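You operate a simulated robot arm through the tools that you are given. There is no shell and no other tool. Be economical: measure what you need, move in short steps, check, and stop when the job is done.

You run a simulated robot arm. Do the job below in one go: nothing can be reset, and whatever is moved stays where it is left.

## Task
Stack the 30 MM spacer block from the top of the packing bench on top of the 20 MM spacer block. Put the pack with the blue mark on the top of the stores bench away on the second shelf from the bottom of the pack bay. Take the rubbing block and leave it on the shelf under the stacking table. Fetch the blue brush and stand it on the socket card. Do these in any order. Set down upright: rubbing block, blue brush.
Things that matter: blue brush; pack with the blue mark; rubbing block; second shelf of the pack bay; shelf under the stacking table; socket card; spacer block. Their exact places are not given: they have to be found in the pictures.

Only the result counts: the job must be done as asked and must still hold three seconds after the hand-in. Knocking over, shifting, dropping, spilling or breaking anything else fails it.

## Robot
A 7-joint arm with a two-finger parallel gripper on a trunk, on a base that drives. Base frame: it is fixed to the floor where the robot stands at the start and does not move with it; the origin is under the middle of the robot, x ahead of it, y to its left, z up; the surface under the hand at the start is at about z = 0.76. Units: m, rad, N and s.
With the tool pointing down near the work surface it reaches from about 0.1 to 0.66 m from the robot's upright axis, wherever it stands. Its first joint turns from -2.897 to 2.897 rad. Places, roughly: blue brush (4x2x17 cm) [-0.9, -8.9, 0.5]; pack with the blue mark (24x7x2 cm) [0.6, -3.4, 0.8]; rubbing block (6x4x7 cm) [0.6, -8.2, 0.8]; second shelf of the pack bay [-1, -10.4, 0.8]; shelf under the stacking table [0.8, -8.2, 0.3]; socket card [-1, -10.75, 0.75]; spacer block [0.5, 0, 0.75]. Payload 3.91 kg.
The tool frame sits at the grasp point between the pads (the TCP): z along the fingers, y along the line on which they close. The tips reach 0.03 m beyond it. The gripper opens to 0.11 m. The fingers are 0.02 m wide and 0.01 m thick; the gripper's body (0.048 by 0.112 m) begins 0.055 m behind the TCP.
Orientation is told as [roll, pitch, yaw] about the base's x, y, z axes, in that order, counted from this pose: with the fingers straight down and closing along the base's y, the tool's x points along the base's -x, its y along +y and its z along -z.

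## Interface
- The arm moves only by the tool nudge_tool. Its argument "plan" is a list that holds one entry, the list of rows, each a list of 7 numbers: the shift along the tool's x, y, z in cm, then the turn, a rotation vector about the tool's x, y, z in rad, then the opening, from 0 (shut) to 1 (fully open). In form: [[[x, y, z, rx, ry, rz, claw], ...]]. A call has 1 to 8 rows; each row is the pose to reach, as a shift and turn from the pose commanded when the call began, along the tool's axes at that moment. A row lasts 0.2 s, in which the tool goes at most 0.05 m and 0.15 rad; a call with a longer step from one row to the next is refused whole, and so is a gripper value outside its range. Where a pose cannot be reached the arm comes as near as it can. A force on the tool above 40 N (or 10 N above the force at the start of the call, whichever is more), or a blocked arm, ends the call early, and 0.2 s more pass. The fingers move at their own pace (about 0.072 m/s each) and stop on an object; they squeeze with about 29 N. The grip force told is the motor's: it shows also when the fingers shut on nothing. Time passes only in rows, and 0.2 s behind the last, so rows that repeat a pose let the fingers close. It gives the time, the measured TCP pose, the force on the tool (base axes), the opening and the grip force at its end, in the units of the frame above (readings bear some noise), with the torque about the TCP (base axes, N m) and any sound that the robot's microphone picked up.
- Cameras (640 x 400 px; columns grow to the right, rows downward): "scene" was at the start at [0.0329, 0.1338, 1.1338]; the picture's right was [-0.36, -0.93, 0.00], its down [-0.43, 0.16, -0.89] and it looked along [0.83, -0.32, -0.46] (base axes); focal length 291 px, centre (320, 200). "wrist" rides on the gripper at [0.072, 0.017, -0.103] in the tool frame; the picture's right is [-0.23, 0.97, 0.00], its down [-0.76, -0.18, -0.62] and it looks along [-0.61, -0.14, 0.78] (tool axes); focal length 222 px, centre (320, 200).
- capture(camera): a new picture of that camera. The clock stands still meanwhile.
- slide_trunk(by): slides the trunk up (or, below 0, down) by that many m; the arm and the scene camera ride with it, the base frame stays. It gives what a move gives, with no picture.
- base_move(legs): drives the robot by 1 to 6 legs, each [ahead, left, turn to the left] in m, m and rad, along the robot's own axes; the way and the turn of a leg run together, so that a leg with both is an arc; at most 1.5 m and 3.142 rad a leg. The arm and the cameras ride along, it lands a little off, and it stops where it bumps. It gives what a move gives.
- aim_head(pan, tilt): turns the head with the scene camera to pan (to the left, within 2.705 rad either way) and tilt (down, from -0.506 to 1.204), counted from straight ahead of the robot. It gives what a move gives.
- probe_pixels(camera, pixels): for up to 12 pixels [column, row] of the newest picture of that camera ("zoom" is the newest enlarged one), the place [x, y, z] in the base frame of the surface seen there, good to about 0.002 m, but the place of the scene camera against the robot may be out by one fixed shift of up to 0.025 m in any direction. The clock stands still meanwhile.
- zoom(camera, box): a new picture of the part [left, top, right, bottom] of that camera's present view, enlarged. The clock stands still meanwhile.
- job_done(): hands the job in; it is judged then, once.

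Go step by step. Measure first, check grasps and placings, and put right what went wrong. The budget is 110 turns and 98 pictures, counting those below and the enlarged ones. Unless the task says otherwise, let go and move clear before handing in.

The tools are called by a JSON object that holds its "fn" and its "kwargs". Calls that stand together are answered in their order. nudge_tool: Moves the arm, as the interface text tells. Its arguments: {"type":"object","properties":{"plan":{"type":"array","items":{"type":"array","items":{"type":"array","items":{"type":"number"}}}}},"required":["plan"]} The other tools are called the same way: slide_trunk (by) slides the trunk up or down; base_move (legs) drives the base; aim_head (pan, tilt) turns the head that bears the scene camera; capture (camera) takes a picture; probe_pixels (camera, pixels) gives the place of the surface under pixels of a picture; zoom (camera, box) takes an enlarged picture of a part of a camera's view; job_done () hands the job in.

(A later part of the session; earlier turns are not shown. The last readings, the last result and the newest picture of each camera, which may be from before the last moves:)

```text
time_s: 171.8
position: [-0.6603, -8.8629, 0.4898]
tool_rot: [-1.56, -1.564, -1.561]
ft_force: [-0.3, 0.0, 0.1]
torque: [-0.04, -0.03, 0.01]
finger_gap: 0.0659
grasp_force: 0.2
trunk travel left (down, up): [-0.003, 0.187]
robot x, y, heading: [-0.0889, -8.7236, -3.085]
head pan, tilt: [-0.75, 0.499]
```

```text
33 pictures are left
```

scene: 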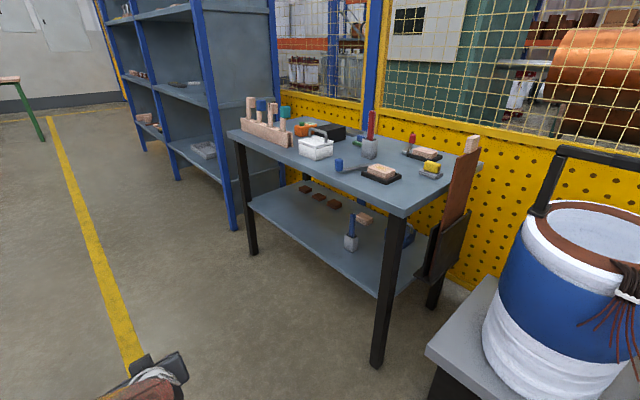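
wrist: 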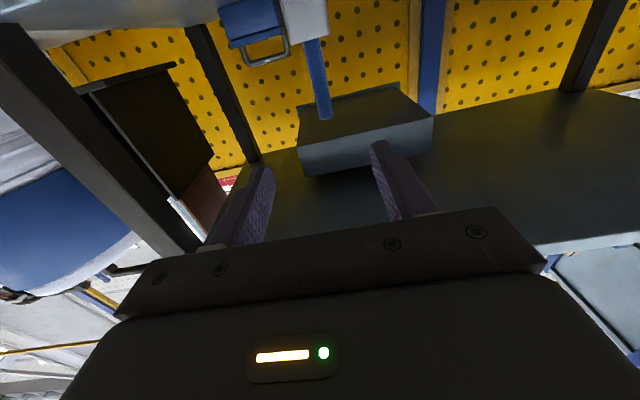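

Horizontal now. A drawer box hangs under the tabletop at (365,135); I'll probe it as it limits lifting.

{"fn": "probe_pixels", "kwargs": {"camera": "wrist", "pixels": [[360, 110], [320, 160], [420, 140], [315, 70], [320, 100], [310, 45], [600, 150], [325, 115], [318, 80]]}}

```text
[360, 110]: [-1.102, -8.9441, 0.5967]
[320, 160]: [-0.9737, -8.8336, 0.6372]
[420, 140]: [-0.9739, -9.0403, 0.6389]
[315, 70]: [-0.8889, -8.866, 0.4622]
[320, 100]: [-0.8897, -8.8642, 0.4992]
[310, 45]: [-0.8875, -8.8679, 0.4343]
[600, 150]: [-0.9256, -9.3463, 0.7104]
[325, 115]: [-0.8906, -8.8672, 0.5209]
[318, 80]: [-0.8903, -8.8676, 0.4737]
```

Drawer bottom 0.597, front x -0.974: enough room to lift at x≈-0.89. Drive ahead 0.15 and check.

{"fn": "base_move", "kwargs": {"legs": [[0.15, 0, 0]]}}

{"fn": "capture", "kwargs": {"camera": "wrist"}}

{"fn": "probe_pixels", "kwargs": {"camera": "wrist", "pixels": [[315, 70], [320, 100], [310, 40], [325, 110]]}}

```text
time_s: 173.2
position: [-0.8105, -8.8712, 0.4897]
tool_rot: [-1.35, -1.564, -1.769]
ft_force: [0.3, -0.4, 0.2]
torque: [-0.02, 0.0, -0.01]
finger_gap: 0.066
grasp_force: 0.2
trunk travel left (down, up): [-0.003, 0.187]
robot x, y, heading: [-0.2373, -8.7351, -3.088]
head pan, tilt: [-0.75, 0.499]
```

```text
32 pictures are left
```

wrist: 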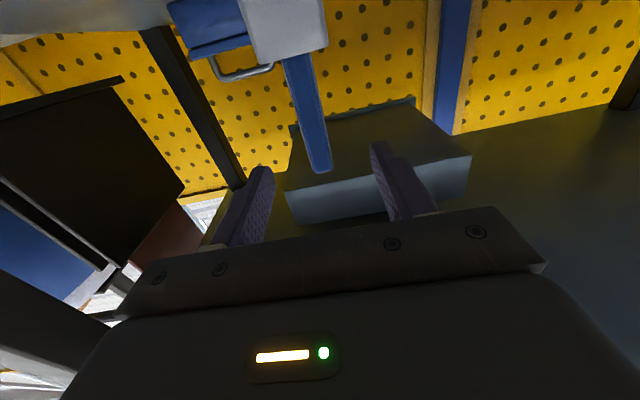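

```text
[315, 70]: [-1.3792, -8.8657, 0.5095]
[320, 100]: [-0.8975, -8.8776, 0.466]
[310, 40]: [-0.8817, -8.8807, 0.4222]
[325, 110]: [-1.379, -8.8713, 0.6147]
```

Brush centre y≈-8.867. Advance 8.7 cm with a small side correction, and close.

{"fn": "nudge_tool", "kwargs": {"plan": [[[0, -0.5, 3, 0, 0, 0, 0.6], [0, -0.5, 6, 0, 0, 0, 0.6], [0, -0.5, 8.7, 0, 0, 0, 0.6], [0, -0.5, 8.7, 0, 0, 0, 0], [0, -0.5, 8.7, 0, 0, 0, 0], [0, -0.5, 8.7, 0, 0, 0, 0], [0, -0.5, 8.7, 0, 0, 0, 0]]]}}

{"fn": "capture", "kwargs": {"camera": "wrist"}}

```text
time_s: 174.8
position: [-0.8969, -8.8696, 0.4884]
tool_rot: [-1.326, -1.563, -1.796]
ft_force: [0.7, 0.0, -0.8]
torque: [0.01, 0.01, 0.02]
finger_gap: 0.0314
grasp_force: 28.8
trunk travel left (down, up): [-0.003, 0.187]
robot x, y, heading: [-0.2397, -8.7327, -3.081]
head pan, tilt: [-0.75, 0.499]
```

```text
31 pictures are left
```

wrist: 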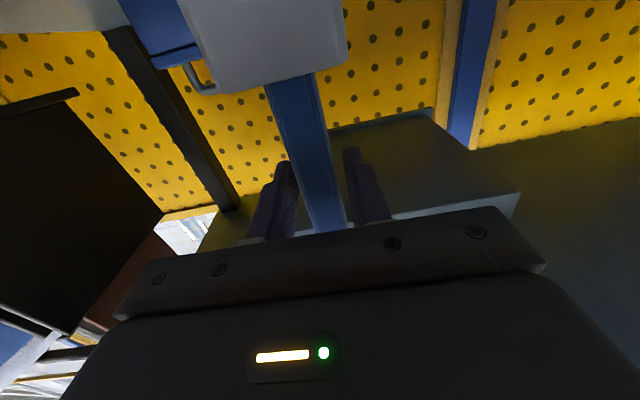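

Gripped at 31 mm, 29 N. Lift slowly, check whether the cup stays.

{"fn": "nudge_tool", "kwargs": {"plan": [[[-0.5, 0, 0, 0, 0, 0, 0], [-1, 0, 0, 0, 0, 0, 0], [-2, 0, 0, 0, 0, 0, 0], [-3, 0, 0, 0, 0, 0, 0]]]}}

{"fn": "aim_head", "kwargs": {"pan": 0.2, "tilt": 0.6}}

{"fn": "capture", "kwargs": {"camera": "wrist"}}

{"fn": "capture", "kwargs": {"camera": "scene"}}

```text
time_s: 175.8
position: [-0.8963, -8.8691, 0.5196]
tool_rot: [-1.344, -1.563, -1.78]
ft_force: [0.0, 0.4, -0.9]
torque: [-0.02, 0.02, -0.03]
finger_gap: 0.0314
grasp_force: 28.3
trunk travel left (down, up): [-0.003, 0.187]
robot x, y, heading: [-0.2408, -8.7335, -3.083]
head pan, tilt: [-0.75, 0.499]
```

```text
time_s: 177.1
position: [-0.8969, -8.8688, 0.5205]
tool_rot: [-1.339, -1.564, -1.784]
ft_force: [1.3, 0.4, -0.9]
torque: [0.0, -0.01, 0.01]
finger_gap: 0.0313
grasp_force: 29.4
trunk travel left (down, up): [-0.003, 0.187]
robot x, y, heading: [-0.234, -8.7383, -3.084]
head pan, tilt: [0.201, 0.6]
```

```text
30 pictures are left
```

wrist: 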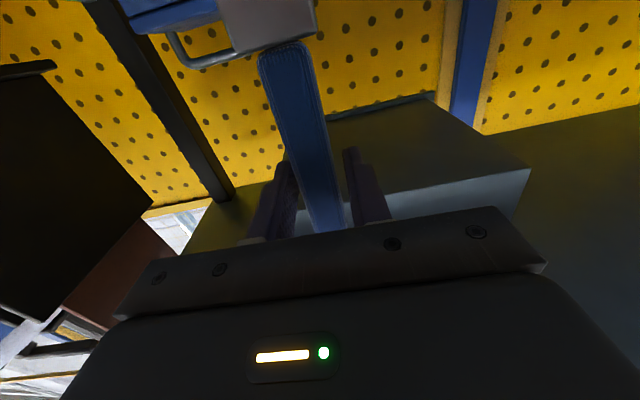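

```text
29 pictures are left
```

scene: 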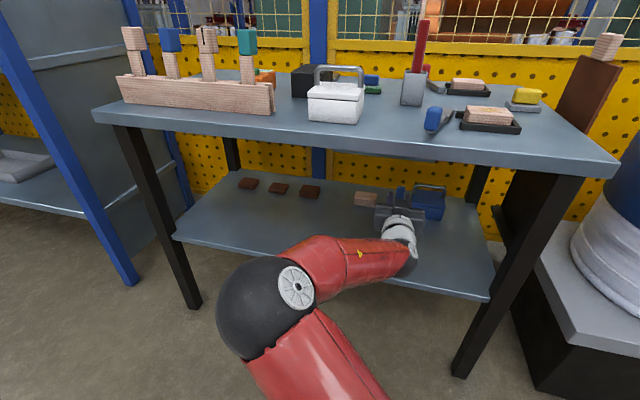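

{"fn": "zoom", "kwargs": {"camera": "wrist", "box": [210, 0, 350, 120]}}

{"fn": "probe_pixels", "kwargs": {"camera": "zoom", "pixels": [[320, 170], [330, 220], [350, 320], [250, 60], [400, 60], [300, 200], [385, 200]]}}

```text
3.33 times, centred on (280, 60) of wrist
```

zoom: 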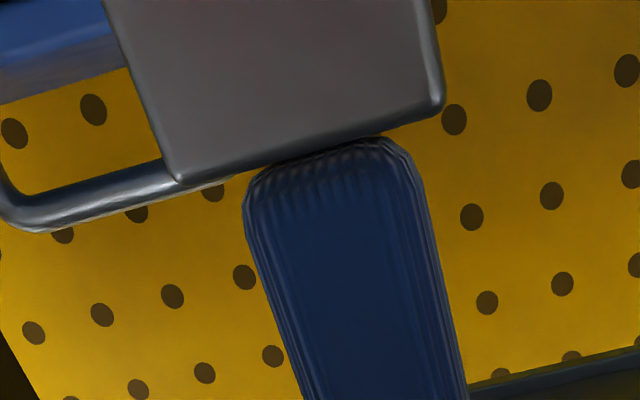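

```text
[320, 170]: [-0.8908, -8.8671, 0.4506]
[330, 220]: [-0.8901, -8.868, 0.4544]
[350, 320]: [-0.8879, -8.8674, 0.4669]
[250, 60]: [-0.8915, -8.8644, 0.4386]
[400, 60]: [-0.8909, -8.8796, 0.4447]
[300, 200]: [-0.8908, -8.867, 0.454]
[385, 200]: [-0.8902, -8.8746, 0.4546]
```

Unclear at this zoom; lift 6 cm more and look again.

{"fn": "nudge_tool", "kwargs": {"plan": [[[-1.5, 0, 0, 0, 0, 0, 0], [-3, 0, 0, 0, 0, 0, 0], [-4.5, 0, 0, 0, 0, 0, 0], [-6, 0, 0, 0, 0, 0, 0]]]}}

{"fn": "zoom", "kwargs": {"camera": "scene", "box": [360, 150, 460, 260]}}

{"fn": "capture", "kwargs": {"camera": "wrist"}}

```text
time_s: 178.1
position: [-0.897, -8.8692, 0.5812]
tool_rot: [-1.346, -1.564, -1.774]
ft_force: [0.9, -0.1, -0.5]
torque: [0.02, -0.02, 0.0]
finger_gap: 0.0312
grasp_force: 29.5
trunk travel left (down, up): [-0.003, 0.187]
robot x, y, heading: [-0.2392, -8.7342, -3.08]
head pan, tilt: [0.201, 0.6]
```

```text
3.64 times, centred on (410, 205) of scene
```

zoom: 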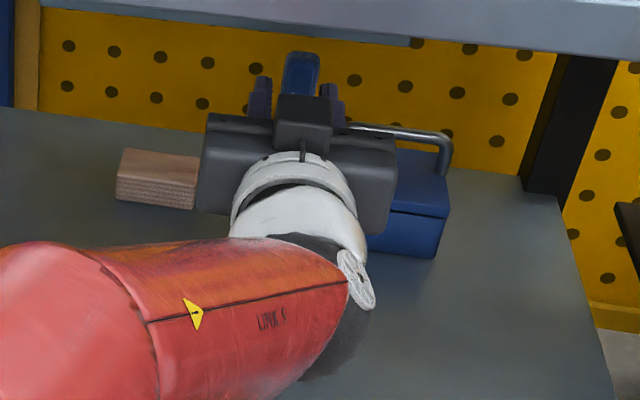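

```text
26 pictures are left
```

wrist: 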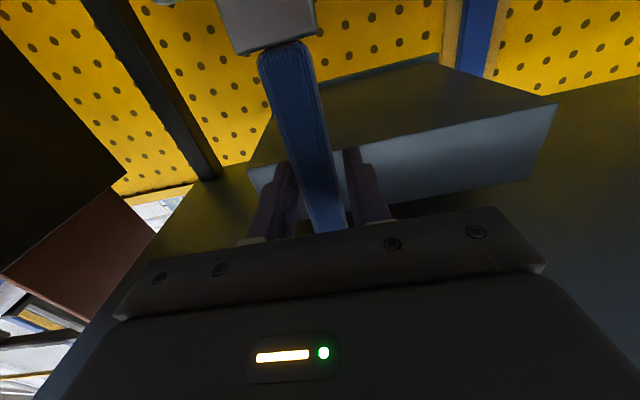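

The grey head moves with the handle (unchanged relative view), so the brush is out of its cup. I'll back out, retract, and raise the trunk.

{"fn": "base_move", "kwargs": {"legs": [[-0.14, 0, 0]]}}

{"fn": "nudge_tool", "kwargs": {"plan": [[[0, 0, -3, 0, 0, 0, 0], [0, 0, -6, 0, 0, 0, 0], [0, 0, -9, 0, 0, 0, 0], [0, 0, -11, 0, 0, 0, 0]]]}}

{"fn": "slide_trunk", "kwargs": {"by": 0.18}}

{"fn": "base_move", "kwargs": {"legs": [[0, 0, -0.055], [0, 1.1, 0]]}}

{"fn": "aim_head", "kwargs": {"pan": 0.45, "tilt": 0.3}}

{"fn": "capture", "kwargs": {"camera": "scene"}}

```text
time_s: 179.4
position: [-0.7591, -8.8601, 0.5803]
tool_rot: [-1.343, -1.563, -1.778]
ft_force: [0.1, 0.3, 0.2]
torque: [-0.02, -0.03, -0.01]
finger_gap: 0.0314
grasp_force: 29.2
trunk travel left (down, up): [-0.003, 0.187]
robot x, y, heading: [-0.0999, -8.7255, -3.081]
head pan, tilt: [0.201, 0.6]
```

```text
time_s: 180.4
position: [-0.6485, -8.8602, 0.5809]
tool_rot: [-1.377, -1.563, -1.743]
ft_force: [0.1, 0.7, -0.6]
torque: [0.01, -0.02, -0.02]
finger_gap: 0.0312
grasp_force: 28.8
trunk travel left (down, up): [-0.003, 0.187]
robot x, y, heading: [-0.0995, -8.7227, -3.083]
head pan, tilt: [0.201, 0.6]
```

```text
time_s: 182.4
position: [-0.6493, -8.8608, 0.7618]
tool_rot: [-1.345, -1.563, -1.774]
ft_force: [0.3, 0.1, -0.4]
torque: [0.02, -0.02, -0.01]
finger_gap: 0.0313
grasp_force: 29.4
trunk travel left (down, up): [-0.183, 0.007]
robot x, y, heading: [-0.0999, -8.7247, -3.082]
head pan, tilt: [0.201, 0.6]
```

```text
time_s: 188.4
position: [-0.6542, -9.9118, 0.7608]
tool_rot: [-1.344, -1.564, -1.835]
ft_force: [-1.0, 0.0, -0.2]
torque: [0.0, 0.04, -0.02]
finger_gap: 0.0313
grasp_force: 29.0
trunk travel left (down, up): [-0.183, 0.007]
robot x, y, heading: [-0.1001, -9.8135, 3.139]
head pan, tilt: [0.201, 0.6]
```

```text
time_s: 189.2
position: [-0.655, -9.9135, 0.7604]
tool_rot: [-1.339, -1.562, -1.844]
ft_force: [0.0, -0.3, 0.3]
torque: [-0.01, 0.02, 0.01]
finger_gap: 0.0315
grasp_force: 29.0
trunk travel left (down, up): [-0.183, 0.007]
robot x, y, heading: [-0.0993, -9.813, 3.142]
head pan, tilt: [0.45, 0.3]
```

```text
25 pictures are left
```

scene: 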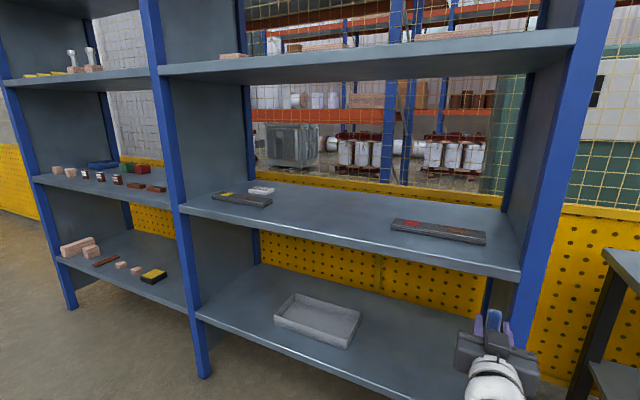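

The bay's middle shelf holds a yellow-marked and a red-marked pack, and a white thing at (262,190). Zoom and probe.

{"fn": "zoom", "kwargs": {"camera": "scene", "box": [180, 150, 520, 290]}}

{"fn": "probe_pixels", "kwargs": {"camera": "scene", "pixels": [[262, 190], [242, 199], [437, 231], [350, 215], [400, 262], [180, 210], [520, 275], [330, 67], [505, 212], [250, 305], [255, 183], [320, 190]]}}

```text
1.88 times, centred on (350, 220) of scene
```

zoom: 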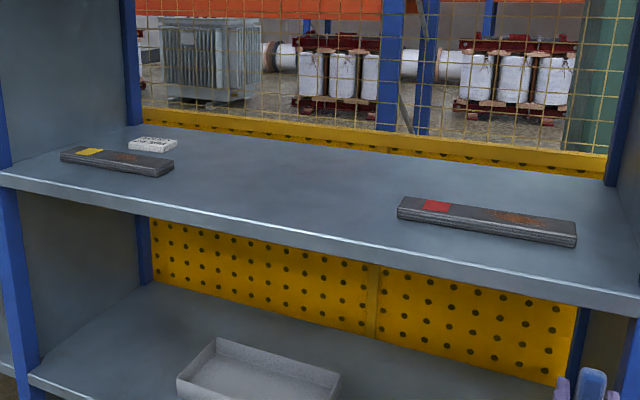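

```text
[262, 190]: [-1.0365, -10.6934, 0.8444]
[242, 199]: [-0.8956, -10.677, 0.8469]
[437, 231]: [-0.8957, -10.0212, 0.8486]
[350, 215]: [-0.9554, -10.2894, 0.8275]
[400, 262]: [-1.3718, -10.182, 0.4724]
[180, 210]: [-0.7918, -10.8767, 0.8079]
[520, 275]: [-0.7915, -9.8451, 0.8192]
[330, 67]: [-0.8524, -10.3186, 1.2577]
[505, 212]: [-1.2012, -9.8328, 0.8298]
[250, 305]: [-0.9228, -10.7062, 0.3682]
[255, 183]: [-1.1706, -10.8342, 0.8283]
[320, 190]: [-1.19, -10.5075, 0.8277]
```

{"fn": "zoom", "kwargs": {"camera": "scene", "box": [225, 175, 295, 215]}}

{"fn": "zoom", "kwargs": {"camera": "scene", "box": [20, 140, 200, 290]}}

```text
9.14 times, centred on (260, 195) of scene
```

zoom: 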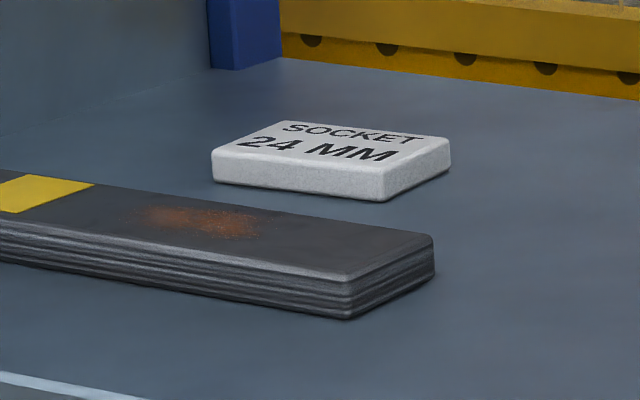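

```text
2.67 times, centred on (110, 215) of scene
```

zoom: 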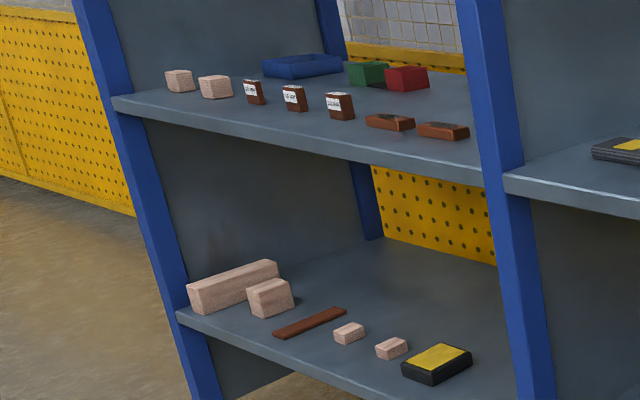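

The "SOCKET 24 MM" card lies behind the yellow-marked pack at ≈[-1.03,-10.68]. I'll raise the hand to z≈0.98, then drive left to line up, and look with the wrist camera.

{"fn": "nudge_tool", "kwargs": {"plan": [[[-4.4, 0, 0, 0, 0, 0, 0], [-8.8, 0, 0, 0, 0, 0, 0], [-13.2, 0, 0, 0, 0, 0, 0], [-17.6, 0, 0, 0, 0, 0, 0], [-22, 0, 0, 0, 0, 0, 0]]]}}

{"fn": "base_move", "kwargs": {"legs": [[0, 0.75, 0]]}}

{"fn": "capture", "kwargs": {"camera": "wrist"}}

{"fn": "aim_head", "kwargs": {"pan": 0.0, "tilt": 0.4}}

{"fn": "capture", "kwargs": {"camera": "scene"}}

```text
time_s: 190.6
position: [-0.6637, -9.8786, 0.9774]
tool_rot: [0.323, -1.558, 2.719]
ft_force: [-0.8, -0.3, -0.5]
torque: [0.02, 0.02, -0.02]
finger_gap: 0.0311
grasp_force: 28.5
trunk travel left (down, up): [-0.183, 0.007]
robot x, y, heading: [-0.0975, -9.8113, 3.139]
head pan, tilt: [0.45, 0.3]
stopped in row 5: the arm was blocked; the commanded pose is now the measured one
```

```text
time_s: 194.6
position: [-0.6659, -10.62, 0.9776]
tool_rot: [0.368, -1.557, 2.674]
ft_force: [1.0, -0.3, -0.2]
torque: [-0.02, -0.02, -0.01]
finger_gap: 0.0312
grasp_force: 29.2
trunk travel left (down, up): [-0.183, 0.007]
robot x, y, heading: [-0.1001, -10.5479, 3.134]
head pan, tilt: [0.45, 0.3]
```

```text
21 pictures are left
```

wrist: 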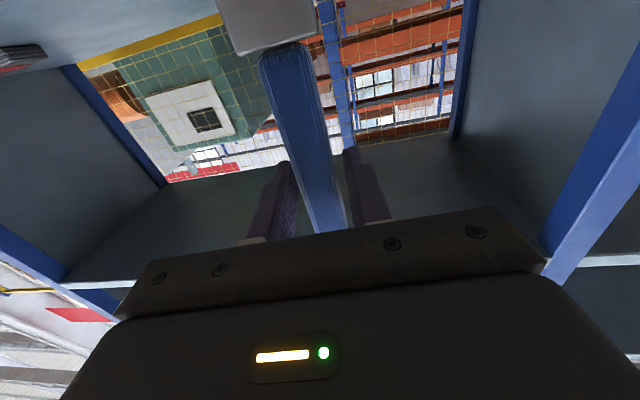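

```text
time_s: 195.5
position: [-0.6658, -10.6192, 0.977]
tool_rot: [0.392, -1.558, 2.654]
ft_force: [-0.3, 0.1, 1.0]
torque: [0.0, -0.03, -0.03]
finger_gap: 0.0315
grasp_force: 29.3
trunk travel left (down, up): [-0.183, 0.007]
robot x, y, heading: [-0.1005, -10.5563, 3.136]
head pan, tilt: [0.0, 0.4]
```

```text
20 pictures are left
```

scene: 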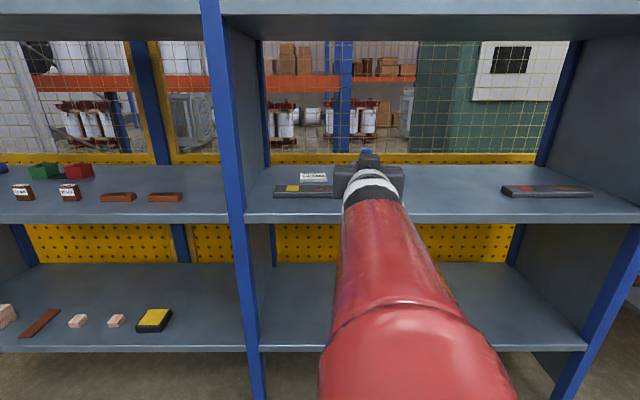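

The card shows at scene (313,177), with the hand to its right. Probe the card precisely.

{"fn": "zoom", "kwargs": {"camera": "scene", "box": [270, 160, 350, 210]}}

{"fn": "probe_pixels", "kwargs": {"camera": "zoom", "pixels": [[245, 115], [445, 115], [240, 155], [450, 158], [345, 135], [345, 162], [200, 130], [250, 230], [480, 230], [345, 112]]}}

```text
8.00 times, centred on (310, 185) of scene
```

zoom: 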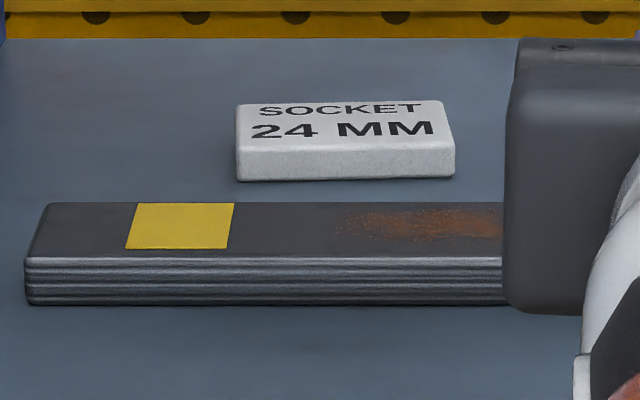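

```text
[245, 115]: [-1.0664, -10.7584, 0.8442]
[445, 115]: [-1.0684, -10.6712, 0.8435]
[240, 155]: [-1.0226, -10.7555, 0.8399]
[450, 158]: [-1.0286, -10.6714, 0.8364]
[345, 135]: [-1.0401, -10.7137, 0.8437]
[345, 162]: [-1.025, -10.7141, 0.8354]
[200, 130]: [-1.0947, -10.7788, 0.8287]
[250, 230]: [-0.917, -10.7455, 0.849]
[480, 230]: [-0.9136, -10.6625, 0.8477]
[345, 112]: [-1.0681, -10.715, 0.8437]
```

Card centre ≈[-1.05,-10.707], top ≈0.834. To keep the brush's foot clear of the yellow pack, I'll enter right of it, then move left behind it, all with the base.

{"fn": "base_move", "kwargs": {"legs": [[0, -0.12, 0], [0.38, 0, 0], [0, 0.205, 0]]}}

{"fn": "capture", "kwargs": {"camera": "scene"}}

```text
time_s: 199.9
position: [-1.0447, -10.6992, 0.9765]
tool_rot: [0.378, -1.558, 2.663]
ft_force: [-0.3, -0.4, -0.7]
torque: [0.0, -0.01, -0.03]
finger_gap: 0.031
grasp_force: 28.4
trunk travel left (down, up): [-0.183, 0.007]
robot x, y, heading: [-0.4795, -10.6327, 3.138]
head pan, tilt: [0.0, 0.4]
```

```text
18 pictures are left
```

scene: 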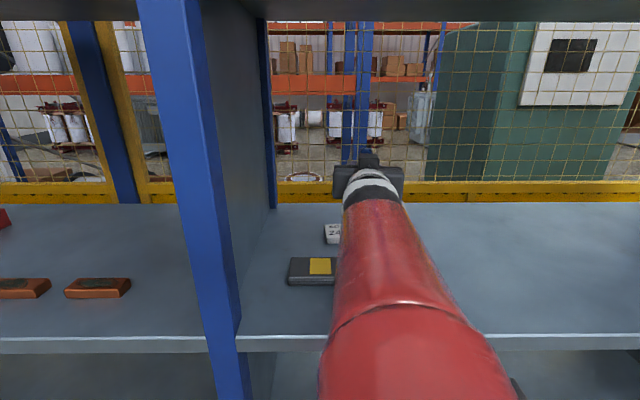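

{"fn": "probe_pixels", "kwargs": {"camera": "scene", "pixels": [[327, 230], [333, 226], [333, 234], [334, 241]]}}

{"fn": "nudge_tool", "kwargs": {"plan": [[[0.4, 0.3, 0.2, 0, 0, 0, 0], [0.8, 0.5, 0.4, 0, 0, 0, 0], [1.1, 0.5, 0.4, 0, 0, 0, 0], [1.3, 0.5, 0.4, 0, 0, 0, 0], [1.5, 0.5, 0.4, 0, 0, 0, 0], [1.7, 0.5, 0.4, 0, 0, 0, 0], [1.9, 0.5, 0.4, 0, 0, 0, 0]]]}}

```text
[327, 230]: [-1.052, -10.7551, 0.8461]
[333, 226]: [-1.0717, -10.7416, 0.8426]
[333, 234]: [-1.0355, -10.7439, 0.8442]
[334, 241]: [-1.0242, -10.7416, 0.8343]
```

```text
time_s: 201.5
position: [-1.048, -10.7043, 0.959]
tool_rot: [0.497, -1.561, 2.541]
ft_force: [-0.1, -0.5, 7.8]
torque: [0.09, 0.11, 0.01]
finger_gap: 0.0313
grasp_force: 28.9
trunk travel left (down, up): [-0.183, 0.007]
robot x, y, heading: [-0.4782, -10.6378, 3.131]
head pan, tilt: [0.0, 0.4]
```

Contact (7.8 N) at z 0.959. Open and withdraw straight back a few cm, then look.

{"fn": "nudge_tool", "kwargs": {"plan": [[[0, 0, 0, 0, 0, 0, 0.4], [0, 0, 0, 0, 0, 0, 0.6], [0, 0, 0, 0, 0, 0, 0.6], [0, 0, -2, 0, 0, 0, 0.6], [0, 0, -5, 0, 0, 0, 0.6], [0, 0, -8, 0, 0, 0, 0.6]]]}}

{"fn": "capture", "kwargs": {"camera": "wrist"}}

```text
time_s: 202.9
position: [-1.016, -10.5928, 0.9311]
tool_rot: [0.674, -1.456, 2.167]
ft_force: [0.8, 0.9, -0.7]
torque: [-0.02, 0.0, 0.03]
finger_gap: 0.0659
grasp_force: 0.2
trunk travel left (down, up): [-0.183, 0.007]
robot x, y, heading: [-0.4804, -10.6344, 3.129]
head pan, tilt: [0.0, 0.4]
stopped in row 6: the arm was blocked; the commanded pose is now the measured one
```

```text
17 pictures are left
```

wrist: 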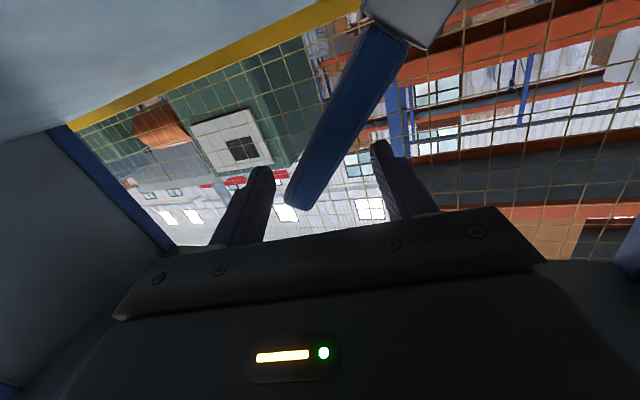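

The retraction went sideways (the arm hit a limit) and the brush looks leaned, perhaps against a finger. I'll probe where it is.

{"fn": "probe_pixels", "kwargs": {"camera": "wrist", "pixels": [[380, 45], [350, 110], [305, 195], [405, 15], [430, 25], [325, 160], [260, 190], [385, 165]]}}

{"fn": "capture", "kwargs": {"camera": "scene"}}

```text
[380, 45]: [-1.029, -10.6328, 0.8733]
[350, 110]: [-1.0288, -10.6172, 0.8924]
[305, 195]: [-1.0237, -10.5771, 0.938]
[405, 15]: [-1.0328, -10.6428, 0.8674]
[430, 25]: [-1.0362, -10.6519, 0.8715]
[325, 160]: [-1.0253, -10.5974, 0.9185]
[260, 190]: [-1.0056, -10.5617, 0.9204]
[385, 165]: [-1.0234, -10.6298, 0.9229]
```

```text
16 pictures are left
```

scene: 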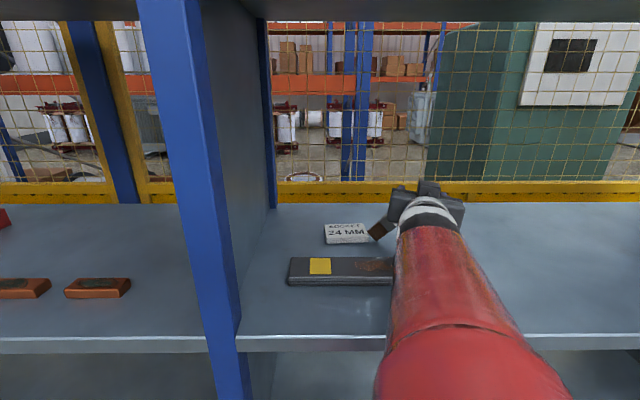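

The brush is leaning ~45° between the open fingers. I'll close at once to catch it.

{"fn": "nudge_tool", "kwargs": {"plan": [[[0, 0, 0, 0, 0, 0, 0], [0, 0, 0, 0, 0, 0, 0], [0, 0, 0, 0, 0, 0, 0]]]}}

{"fn": "capture", "kwargs": {"camera": "wrist"}}

```text
time_s: 203.7
position: [-1.0165, -10.5941, 0.9335]
tool_rot: [0.697, -1.455, 2.148]
ft_force: [-2.1, -1.6, 9.2]
torque: [-0.81, 0.45, -0.06]
finger_gap: 0.0514
grasp_force: 28.7
trunk travel left (down, up): [-0.183, 0.007]
robot x, y, heading: [-0.475, -10.6311, 3.137]
head pan, tilt: [0.0, 0.4]
```

```text
15 pictures are left
```

wrist: 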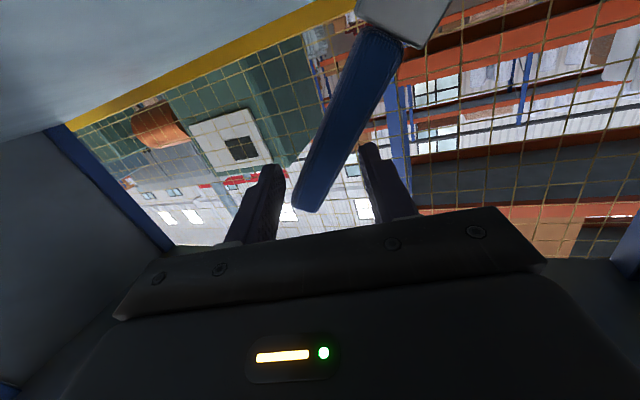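

Caught: 51 mm gap, 29 N, still leaning. Lifting should let it swing upright in the pads; lift 5 cm slowly.

{"fn": "nudge_tool", "kwargs": {"plan": [[[-0.7, 0, 0, 0, 0, 0, 0], [-1.5, 0, 0, 0, 0, 0, 0], [-2.3, 0, 0, 0, 0, 0, 0], [-3.1, 0, 0, 0, 0, 0, 0], [-4, 0, 0, 0, 0, 0, 0], [-5, 0, 0, 0, 0, 0, 0]]]}}

{"fn": "capture", "kwargs": {"camera": "wrist"}}

```text
time_s: 205.1
position: [-1.0201, -10.5918, 0.983]
tool_rot: [0.668, -1.46, 2.18]
ft_force: [-0.6, 0.8, -0.5]
torque: [0.0, 0.01, 0.0]
finger_gap: 0.0307
grasp_force: 28.4
trunk travel left (down, up): [-0.183, 0.007]
robot x, y, heading: [-0.4812, -10.6354, 3.128]
head pan, tilt: [0.0, 0.4]
```

```text
14 pictures are left
```

wrist: 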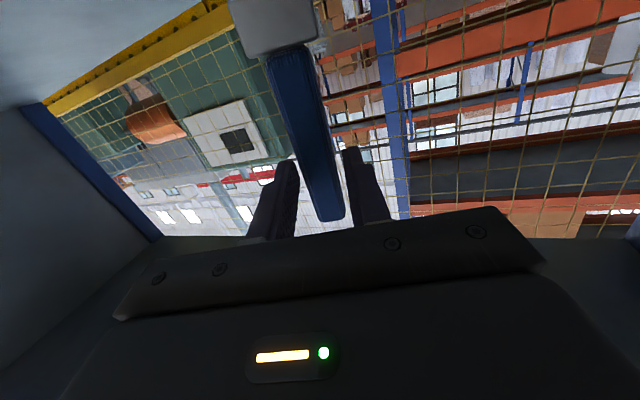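

The brush is aligned in the pads again (gap 31 mm), but gripped nearer its end. I'll probe the handle/head junction to get its hang, and straighten the tool tilt.

{"fn": "probe_pixels", "kwargs": {"camera": "wrist", "pixels": [[290, 55], [295, 90], [270, 30], [328, 215], [310, 150]]}}

{"fn": "nudge_tool", "kwargs": {"plan": [[[-0.3, 0, 0, 0, -0.022, -0.017, 0], [-0.6, 0, 0, 0, -0.044, -0.034, 0], [-0.9, 0, 0, 0, -0.066, -0.051, 0], [-1.2, 0, 0, 0, -0.087, -0.068, 0], [-1.2, 0, 0, 0, -0.087, -0.068, 0]]]}}

{"fn": "capture", "kwargs": {"camera": "scene"}}

```text
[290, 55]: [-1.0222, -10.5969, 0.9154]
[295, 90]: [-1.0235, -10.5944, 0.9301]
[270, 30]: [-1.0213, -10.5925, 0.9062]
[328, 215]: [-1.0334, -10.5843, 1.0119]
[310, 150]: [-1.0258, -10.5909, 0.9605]
```

```text
time_s: 206.3
position: [-1.0204, -10.589, 0.9942]
tool_rot: [0.827, -1.567, 2.022]
ft_force: [-0.7, 0.4, -0.4]
torque: [0.0, -0.02, -0.01]
finger_gap: 0.0309
grasp_force: 28.9
trunk travel left (down, up): [-0.183, 0.007]
robot x, y, heading: [-0.4783, -10.6345, 3.135]
head pan, tilt: [0.0, 0.4]
```

```text
13 pictures are left
```

scene: 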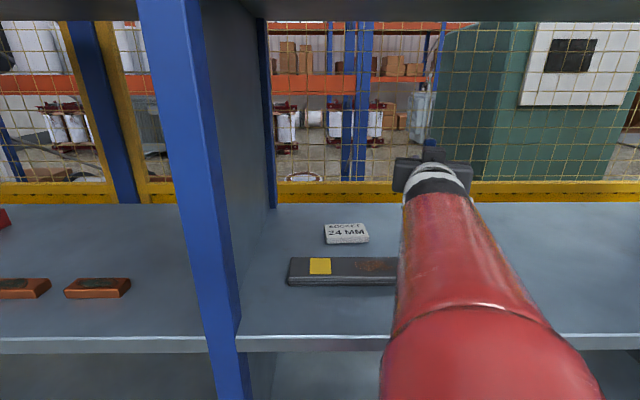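

Hang is as before (~0.125), so the brush foot is at ≈0.869, above everything. Re-probe the card and then move over with the base.

{"fn": "probe_pixels", "kwargs": {"camera": "scene", "pixels": [[327, 232], [366, 230], [346, 226], [346, 236], [346, 241], [340, 270]]}}

{"fn": "base_move", "kwargs": {"legs": [[0.03, 0.115, 0]]}}

```text
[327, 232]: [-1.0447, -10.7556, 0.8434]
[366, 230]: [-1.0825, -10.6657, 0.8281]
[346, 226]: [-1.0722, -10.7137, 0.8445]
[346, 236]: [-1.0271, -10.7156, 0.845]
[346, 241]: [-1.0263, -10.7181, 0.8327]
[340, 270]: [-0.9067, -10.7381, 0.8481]
```

```text
time_s: 207.5
position: [-1.051, -10.7057, 0.9932]
tool_rot: [0.891, -1.567, 1.957]
ft_force: [0.6, -0.3, -1.4]
torque: [-0.02, -0.02, 0.01]
finger_gap: 0.031
grasp_force: 29.6
trunk travel left (down, up): [-0.183, 0.007]
robot x, y, heading: [-0.5109, -10.7511, 3.131]
head pan, tilt: [0.0, 0.4]
```

Card unmoved; hand exactly over it. Lower to contact.

{"fn": "nudge_tool", "kwargs": {"plan": [[[1, 0, 0, 0, 0, 0, 0], [2, 0, 0, 0, 0, 0, 0], [2.7, 0, 0, 0, 0, 0, 0], [3.1, 0, 0, 0, 0, 0, 0], [3.35, 0, 0, 0, 0, 0, 0], [3.5, 0, 0, 0, 0, 0, 0], [3.6, 0, 0, 0, 0, 0, 0]]]}}

```text
time_s: 209.1
position: [-1.051, -10.7062, 0.9598]
tool_rot: [1.298, -1.567, 1.55]
ft_force: [0.0, 0.7, 2.2]
torque: [0.13, 0.05, -0.01]
finger_gap: 0.0311
grasp_force: 29.0
trunk travel left (down, up): [-0.183, 0.007]
robot x, y, heading: [-0.5071, -10.7501, 3.135]
head pan, tilt: [0.0, 0.4]
```

Just touching. Press 2 mm, open wide without moving, then withdraw with the base along the finger axis.

{"fn": "nudge_tool", "kwargs": {"plan": [[[0.2, 0, 0, 0, 0, 0, 0], [0.2, 0, 0, 0, 0, 0, 0.35], [0.2, 0, 0, 0, 0, 0, 0.7], [0.2, 0, 0, 0, 0, 0, 0.9], [0.2, 0, 0, 0, 0, 0, 0.9]]]}}

{"fn": "zoom", "kwargs": {"camera": "wrist", "box": [180, 0, 460, 250]}}

```text
time_s: 210.3
position: [-1.0509, -10.7074, 0.9564]
tool_rot: [0.891, -1.568, 1.954]
ft_force: [-0.6, -0.1, 0.4]
torque: [0.0, 0.01, 0.04]
finger_gap: 0.0987
grasp_force: 0.1
trunk travel left (down, up): [-0.183, 0.007]
robot x, y, heading: [-0.5043, -10.7516, 3.13]
head pan, tilt: [0.0, 0.4]
```

```text
1.60 times, centred on (320, 125) of wrist
```

zoom: 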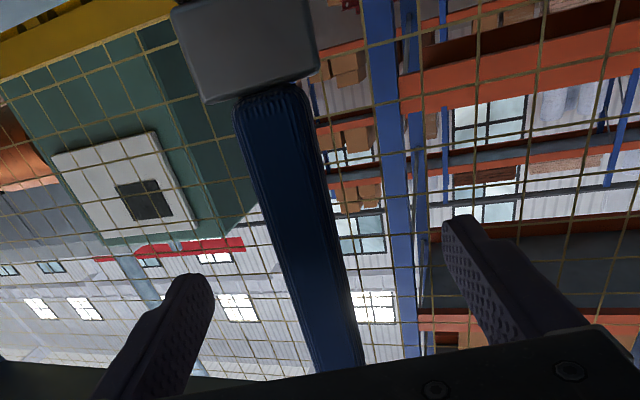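

The brush stands free between the open fingers. Withdraw along the finger axis, then straight back.

{"fn": "base_move", "kwargs": {"legs": [[-0.096, 0.027, 0], [-0.3, 0, 0]]}}

{"fn": "capture", "kwargs": {"camera": "scene"}}

```text
time_s: 213.1
position: [-0.6522, -10.7378, 0.9562]
tool_rot: [0.879, -1.567, 1.97]
ft_force: [-0.5, 0.3, -0.4]
torque: [0.0, 0.0, 0.01]
finger_gap: 0.0991
grasp_force: 0.1
trunk travel left (down, up): [-0.183, 0.007]
robot x, y, heading: [-0.107, -10.7802, 3.136]
head pan, tilt: [0.0, 0.4]
```

```text
11 pictures are left
```

scene: 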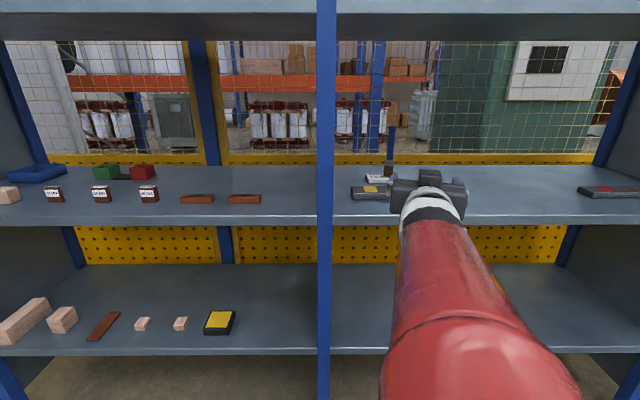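

The brush stands upright on the card at (389,150). Now for the pack: I'll drive back up the aisle facing +y.

{"fn": "base_move", "kwargs": {"legs": [[0, 0, -1.565], [1.5, 0.04, 0], [1.5, 0, 0], [1.5, 0, 0], [1.5, 0, 0]]}}

```text
refused: leg 2 is longer than a leg can be; nothing moved
```

{"fn": "base_move", "kwargs": {"legs": [[0, 0, -1.565], [1.45, 0.04, 0], [1.5, 0, 0], [1.5, 0, 0], [1.5, 0, 0]]}}

```text
time_s: 245.2
position: [-0.2963, -4.2772, 0.9568]
tool_rot: [0.88, -1.567, 0.438]
ft_force: [-0.6, -0.5, -1.0]
torque: [0.01, -0.01, -0.03]
finger_gap: 0.0988
grasp_force: 0.0
trunk travel left (down, up): [-0.183, 0.007]
robot x, y, heading: [-0.3191, -4.8221, 1.603]
head pan, tilt: [0.0, 0.4]
```

On course at [-0.32,-4.82]. Continue to y≈-2.35, strafe right into the gap and turn to face the bench end.

{"fn": "base_move", "kwargs": {"legs": [[1.45, 0, -0.032], [1.02, 0, 0], [0, -0.92, 0], [0, 0, 3.14]]}}

{"fn": "aim_head", "kwargs": {"pan": 0.2, "tilt": 0.5}}

{"fn": "capture", "kwargs": {"camera": "scene"}}

```text
time_s: 269.5
position: [0.6598, -2.8979, 0.9566]
tool_rot: [0.877, -1.569, -2.627]
ft_force: [-0.3, 0.0, -0.5]
torque: [0.0, 0.0, -0.01]
finger_gap: 0.0989
grasp_force: 0.1
trunk travel left (down, up): [-0.183, 0.007]
robot x, y, heading: [0.6452, -2.3568, -1.467]
head pan, tilt: [0.0, 0.4]
```

```text
time_s: 270.2
position: [0.6587, -2.8975, 0.956]
tool_rot: [0.865, -1.568, -2.615]
ft_force: [0.4, 1.0, -0.5]
torque: [0.0, -0.01, -0.02]
finger_gap: 0.099
grasp_force: 0.1
trunk travel left (down, up): [-0.183, 0.007]
robot x, y, heading: [0.6404, -2.3587, -1.466]
head pan, tilt: [0.201, 0.499]
```

```text
10 pictures are left
```

scene: 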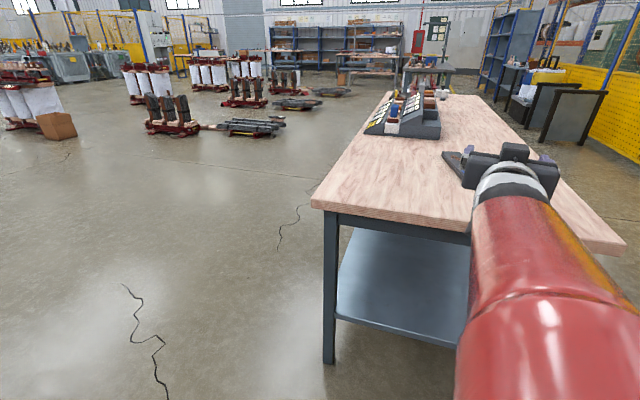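

I'll tilt the tool to 50° below horizontal (pitch -0.70) and bring its yaw to -π/2.

{"fn": "nudge_tool", "kwargs": {"plan": [[[0, 0, 0, 0, 0.145, 0, 0.9], [0, 0, 0, 0, 0.29, 0, 0.9], [0, 0, 0, 0, 0.435, 0, 0.9], [0, 0, 0, 0, 0.58, 0, 0.9], [0, 0, 0, 0, 0.725, 0, 0.9], [0, 0, 0, 0, 0.868, 0, 0.9]]]}}

{"fn": "nudge_tool", "kwargs": {"plan": [[[0, 0, 0, -0.056, 0, -0.067, 0.9], [0, 0, 0, -0.112, 0, -0.133, 0.9]]]}}

{"fn": "base_move", "kwargs": {"legs": [[0.2, 0, 0]]}}

{"fn": "capture", "kwargs": {"camera": "wrist"}}

```text
time_s: 271.6
position: [0.6582, -2.898, 0.9563]
tool_rot: [0.004, -0.701, -1.754]
ft_force: [0.3, 0.2, 1.5]
torque: [-0.04, 0.02, -0.01]
finger_gap: 0.099
grasp_force: 0.0
trunk travel left (down, up): [-0.183, 0.007]
robot x, y, heading: [0.6452, -2.3545, -1.473]
head pan, tilt: [0.201, 0.499]
```

```text
time_s: 272.2
position: [0.6586, -2.8985, 0.9568]
tool_rot: [0.002, -0.7, -1.581]
ft_force: [0.1, 0.1, 0.1]
torque: [0.03, 0.02, -0.01]
finger_gap: 0.099
grasp_force: 0.1
trunk travel left (down, up): [-0.183, 0.007]
robot x, y, heading: [0.6449, -2.3558, -1.468]
head pan, tilt: [0.201, 0.499]
```

```text
time_s: 273.8
position: [0.6805, -3.0964, 0.9565]
tool_rot: [0.003, -0.701, -1.579]
ft_force: [0.5, 0.0, -0.3]
torque: [0.02, -0.01, 0.0]
finger_gap: 0.0989
grasp_force: 0.1
trunk travel left (down, up): [-0.183, 0.007]
robot x, y, heading: [0.6646, -2.5547, -1.464]
head pan, tilt: [0.201, 0.499]
```

```text
9 pictures are left
```

wrist: 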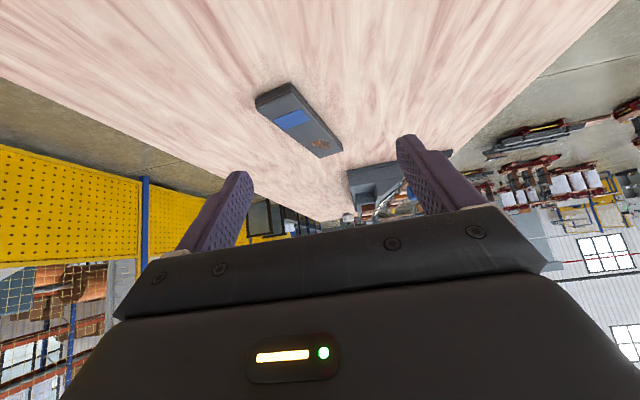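

The pack with the blue mark shows at (298,118). Probe its edges.

{"fn": "zoom", "kwargs": {"camera": "wrist", "box": [240, 70, 352, 168]}}

{"fn": "probe_pixels", "kwargs": {"camera": "zoom", "pixels": [[100, 155], [270, 80], [440, 355], [570, 315], [260, 250], [420, 190], [340, 290], [500, 250], [150, 190], [340, 130]]}}

```text
4.08 times, centred on (296, 119) of wrist
```

zoom: 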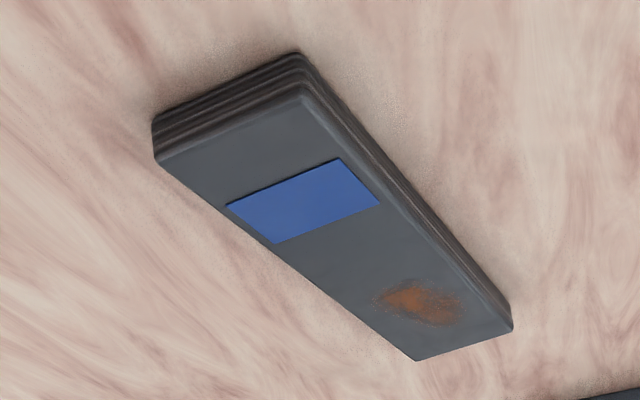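

```text
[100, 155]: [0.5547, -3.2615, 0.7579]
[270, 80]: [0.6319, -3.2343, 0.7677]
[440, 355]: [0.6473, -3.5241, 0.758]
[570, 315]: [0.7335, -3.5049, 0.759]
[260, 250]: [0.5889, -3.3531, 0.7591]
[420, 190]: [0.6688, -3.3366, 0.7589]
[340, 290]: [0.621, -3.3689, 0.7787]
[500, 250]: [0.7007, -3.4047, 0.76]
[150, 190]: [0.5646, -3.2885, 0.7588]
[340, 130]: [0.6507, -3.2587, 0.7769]
```

{"fn": "probe_pixels", "kwargs": {"camera": "zoom", "pixels": [[165, 157], [298, 98], [500, 322], [420, 352], [230, 128], [285, 250], [400, 210], [455, 340], [350, 300], [450, 260]]}}

```text
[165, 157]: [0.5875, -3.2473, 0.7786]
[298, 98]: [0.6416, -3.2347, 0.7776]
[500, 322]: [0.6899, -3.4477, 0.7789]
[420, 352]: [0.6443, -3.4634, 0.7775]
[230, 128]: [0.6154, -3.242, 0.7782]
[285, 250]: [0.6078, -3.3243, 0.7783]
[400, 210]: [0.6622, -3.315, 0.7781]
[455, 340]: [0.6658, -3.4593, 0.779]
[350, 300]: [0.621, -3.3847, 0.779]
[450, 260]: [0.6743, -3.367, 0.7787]
```

Pack centre ≈[0.6407,-3.3495], long axis yaw -1.335, top 0.778. I'll drive 0.2 m ahead and turn the tool to that yaw.

{"fn": "base_move", "kwargs": {"legs": [[0.195, 0, 0]]}}

{"fn": "nudge_tool", "kwargs": {"plan": [[[0, 0, 0, -0.079, 0, -0.094, 1], [0, 0, 0, -0.157, 0, -0.187, 1], [0, 0, 0, -0.157, 0, -0.187, 1]]]}}

```text
time_s: 275.4
position: [0.7039, -3.2873, 0.9561]
tool_rot: [0.003, -0.702, -1.574]
ft_force: [0.0, 1.0, -0.4]
torque: [0.0, 0.02, 0.0]
finger_gap: 0.0988
grasp_force: 0.1
trunk travel left (down, up): [-0.183, 0.007]
robot x, y, heading: [0.6869, -2.7451, -1.462]
head pan, tilt: [0.201, 0.499]
```

```text
time_s: 276.2
position: [0.7033, -3.2864, 0.9579]
tool_rot: [0.004, -0.703, -1.329]
ft_force: [-0.3, 0.2, -0.9]
torque: [-0.01, 0.02, 0.01]
finger_gap: 0.11
grasp_force: 0.1
trunk travel left (down, up): [-0.183, 0.007]
robot x, y, heading: [0.6871, -2.7414, -1.459]
head pan, tilt: [0.201, 0.499]
```

Move over the pack, then straight down.

{"fn": "nudge_tool", "kwargs": {"plan": [[[-1.1, -3.8, 0.93, 0, 0, 0, 1], [-2.19, -7.58, 1.86, 0, 0, 0, 1], [0.3, -7.58, 4.9, 0, 0, 0, 1], [2.8, -7.58, 7.9, 0, 0, 0, 1], [5.2, -7.58, 10.7, 0, 0, 0, 1], [7.2, -7.58, 13, 0, 0, 0, 1], [8.35, -7.58, 14.3, 0, 0, 0, 1]]]}}

{"fn": "capture", "kwargs": {"camera": "wrist"}}

```text
time_s: 277.8
position: [0.6369, -3.3327, 0.7945]
tool_rot: [0.002, -0.702, -1.328]
ft_force: [0.1, 0.5, 0.3]
torque: [0.0, -0.01, -0.01]
finger_gap: 0.1099
grasp_force: 0.0
trunk travel left (down, up): [-0.183, 0.007]
robot x, y, heading: [0.6839, -2.7461, -1.459]
head pan, tilt: [0.201, 0.499]
```

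```text
7 pictures are left
```

wrist: 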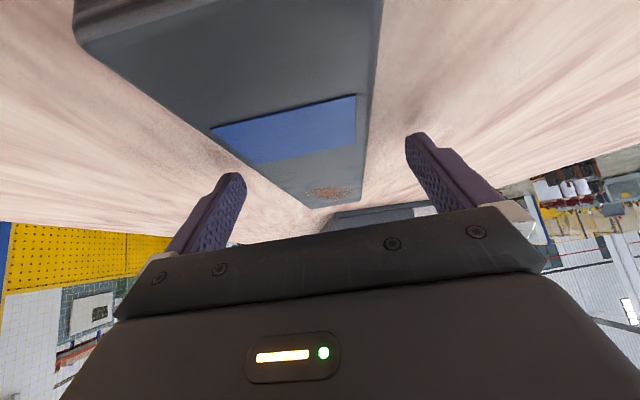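

The pack lies between the fingers. Lower 3 mm more and close.

{"fn": "nudge_tool", "kwargs": {"plan": [[[0.23, 0, 0.27, 0, 0, 0, 1], [0.23, 0, 0.27, 0, 0, 0, 0.4], [0.23, 0, 0.27, 0, 0, 0, 0], [0.23, 0, 0.27, 0, 0, 0, 0], [0.23, 0, 0.27, 0, 0, 0, 0], [0.23, 0, 0.27, 0, 0, 0, 0]]]}}

{"fn": "nudge_tool", "kwargs": {"plan": [[[-0.3, 0, -0.4, 0, 0, 0, 0], [-0.6, 0, -0.8, 0, 0, 0, 0], [-1.2, 0, -1.5, 0, 0, 0, 0], [-1.9, 0, -2.3, 0, 0, 0, 0]]]}}

{"fn": "capture", "kwargs": {"camera": "wrist"}}

```text
time_s: 279.2
position: [0.6372, -3.3329, 0.7901]
tool_rot: [0.003, -0.702, -1.33]
ft_force: [-2.3, -0.1, -1.4]
torque: [-0.23, 0.18, -0.18]
finger_gap: 0.0651
grasp_force: 28.7
trunk travel left (down, up): [-0.183, 0.007]
robot x, y, heading: [0.6849, -2.7439, -1.46]
head pan, tilt: [0.201, 0.499]
```

```text
time_s: 280.2
position: [0.6366, -3.3335, 0.8193]
tool_rot: [0.004, -0.7, -1.33]
ft_force: [0.1, 0.5, -5.6]
torque: [0.14, 0.05, -0.01]
finger_gap: 0.065
grasp_force: 29.1
trunk travel left (down, up): [-0.183, 0.007]
robot x, y, heading: [0.6877, -2.7443, -1.457]
head pan, tilt: [0.201, 0.499]
```

```text
6 pictures are left
```

wrist: 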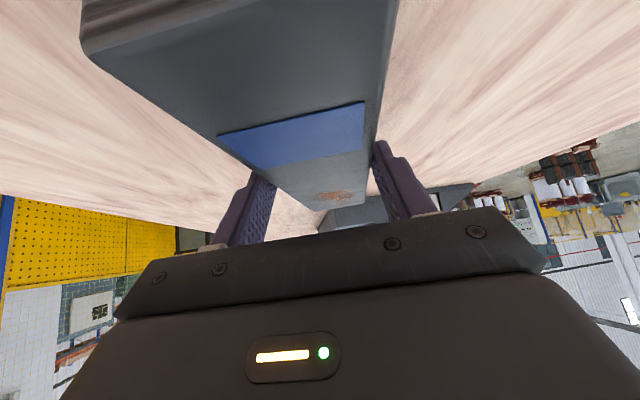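

Lifted, load 5.6 N. Probe the pack's level.

{"fn": "probe_pixels", "kwargs": {"camera": "wrist", "pixels": [[150, 60], [250, 85], [360, 40], [300, 120], [330, 180], [290, 175]]}}

```text
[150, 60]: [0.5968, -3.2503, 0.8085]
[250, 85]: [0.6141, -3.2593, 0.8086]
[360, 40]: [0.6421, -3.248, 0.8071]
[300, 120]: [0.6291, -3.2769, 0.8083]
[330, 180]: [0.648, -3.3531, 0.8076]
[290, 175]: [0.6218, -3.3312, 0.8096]
```

Level and secure. Lift 14 cm, align the tool with the robot's heading, then back off from the bench and strafe to the aisle.

{"fn": "nudge_tool", "kwargs": {"plan": [[[-2.26, 0, -2.67, 0, 0, 0, 0], [-4.5, 0, -5.3, 0, 0, 0, 0], [-6.8, 0, -8, 0.03, 0, 0.035, 0], [-9.05, 0, -10.7, 0.06, 0, 0.07, 0], [-9.05, 0, -10.7, 0.082, 0, 0.097, 0]]]}}

{"fn": "base_move", "kwargs": {"legs": [[-0.4, 0, 0], [0, 0, -0.11], [0, -0.95, 0]]}}

```text
time_s: 281.4
position: [0.6382, -3.3318, 0.958]
tool_rot: [0.003, -0.699, -1.46]
ft_force: [-0.1, -0.6, -6.0]
torque: [0.18, 0.04, 0.02]
finger_gap: 0.0647
grasp_force: 29.0
trunk travel left (down, up): [-0.183, 0.007]
robot x, y, heading: [0.6878, -2.7462, -1.46]
head pan, tilt: [0.201, 0.499]
```

```text
time_s: 288.9
position: [-0.4108, -2.9258, 0.9569]
tool_rot: [0.004, -0.702, -1.569]
ft_force: [0.1, 0.0, -5.8]
torque: [0.14, -0.04, -0.03]
finger_gap: 0.0647
grasp_force: 29.1
trunk travel left (down, up): [-0.183, 0.007]
robot x, y, heading: [-0.2981, -2.3479, -1.569]
head pan, tilt: [0.201, 0.499]
```

Pack held (6 N). Drive down the aisle.

{"fn": "base_move", "kwargs": {"legs": [[1.45, 0, 0], [1.45, 0, 0], [1.45, 0, 0], [1.45, 0, 0]]}}

```text
time_s: 316.5
position: [-0.4796, -8.7137, 0.9585]
tool_rot: [0.001, -0.699, -1.611]
ft_force: [0.2, 0.4, -6.4]
torque: [0.17, -0.02, 0.01]
finger_gap: 0.0647
grasp_force: 28.8
trunk travel left (down, up): [-0.183, 0.007]
robot x, y, heading: [-0.3409, -8.1344, -1.612]
head pan, tilt: [0.201, 0.499]
```

{"fn": "base_move", "kwargs": {"legs": [[1.35, 0, 0.041], [0.8, 0.42, 0], [0, 0, -1.571]]}}

{"fn": "aim_head", "kwargs": {"pan": 0.0, "tilt": 0.35}}

{"fn": "capture", "kwargs": {"camera": "scene"}}

```text
time_s: 331.4
position: [-0.5431, -10.2011, 0.9579]
tool_rot: [0.003, -0.699, -3.118]
ft_force: [-0.6, 0.3, -5.3]
torque: [-0.02, -0.16, 0.05]
finger_gap: 0.065
grasp_force: 29.3
trunk travel left (down, up): [-0.183, 0.007]
robot x, y, heading: [0.0356, -10.3022, -3.119]
head pan, tilt: [0.201, 0.499]
```

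```text
time_s: 332.2
position: [-0.5422, -10.2003, 0.9584]
tool_rot: [0.002, -0.7, -3.117]
ft_force: [-0.2, 0.1, -6.6]
torque: [0.0, -0.18, 0.01]
finger_gap: 0.0646
grasp_force: 29.7
trunk travel left (down, up): [-0.183, 0.007]
robot x, y, heading: [0.0391, -10.301, -3.12]
head pan, tilt: [0.0, 0.351]
```

```text
5 pictures are left
```

scene: 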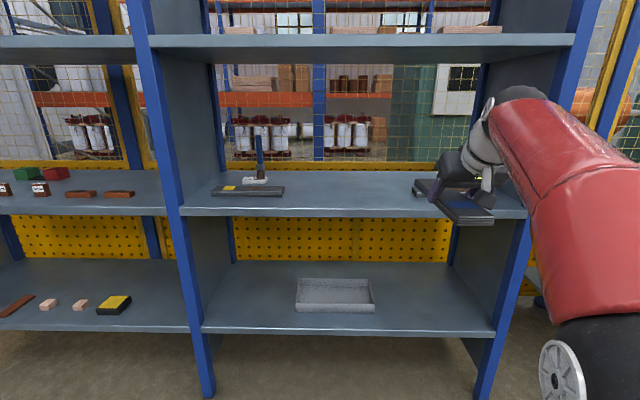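

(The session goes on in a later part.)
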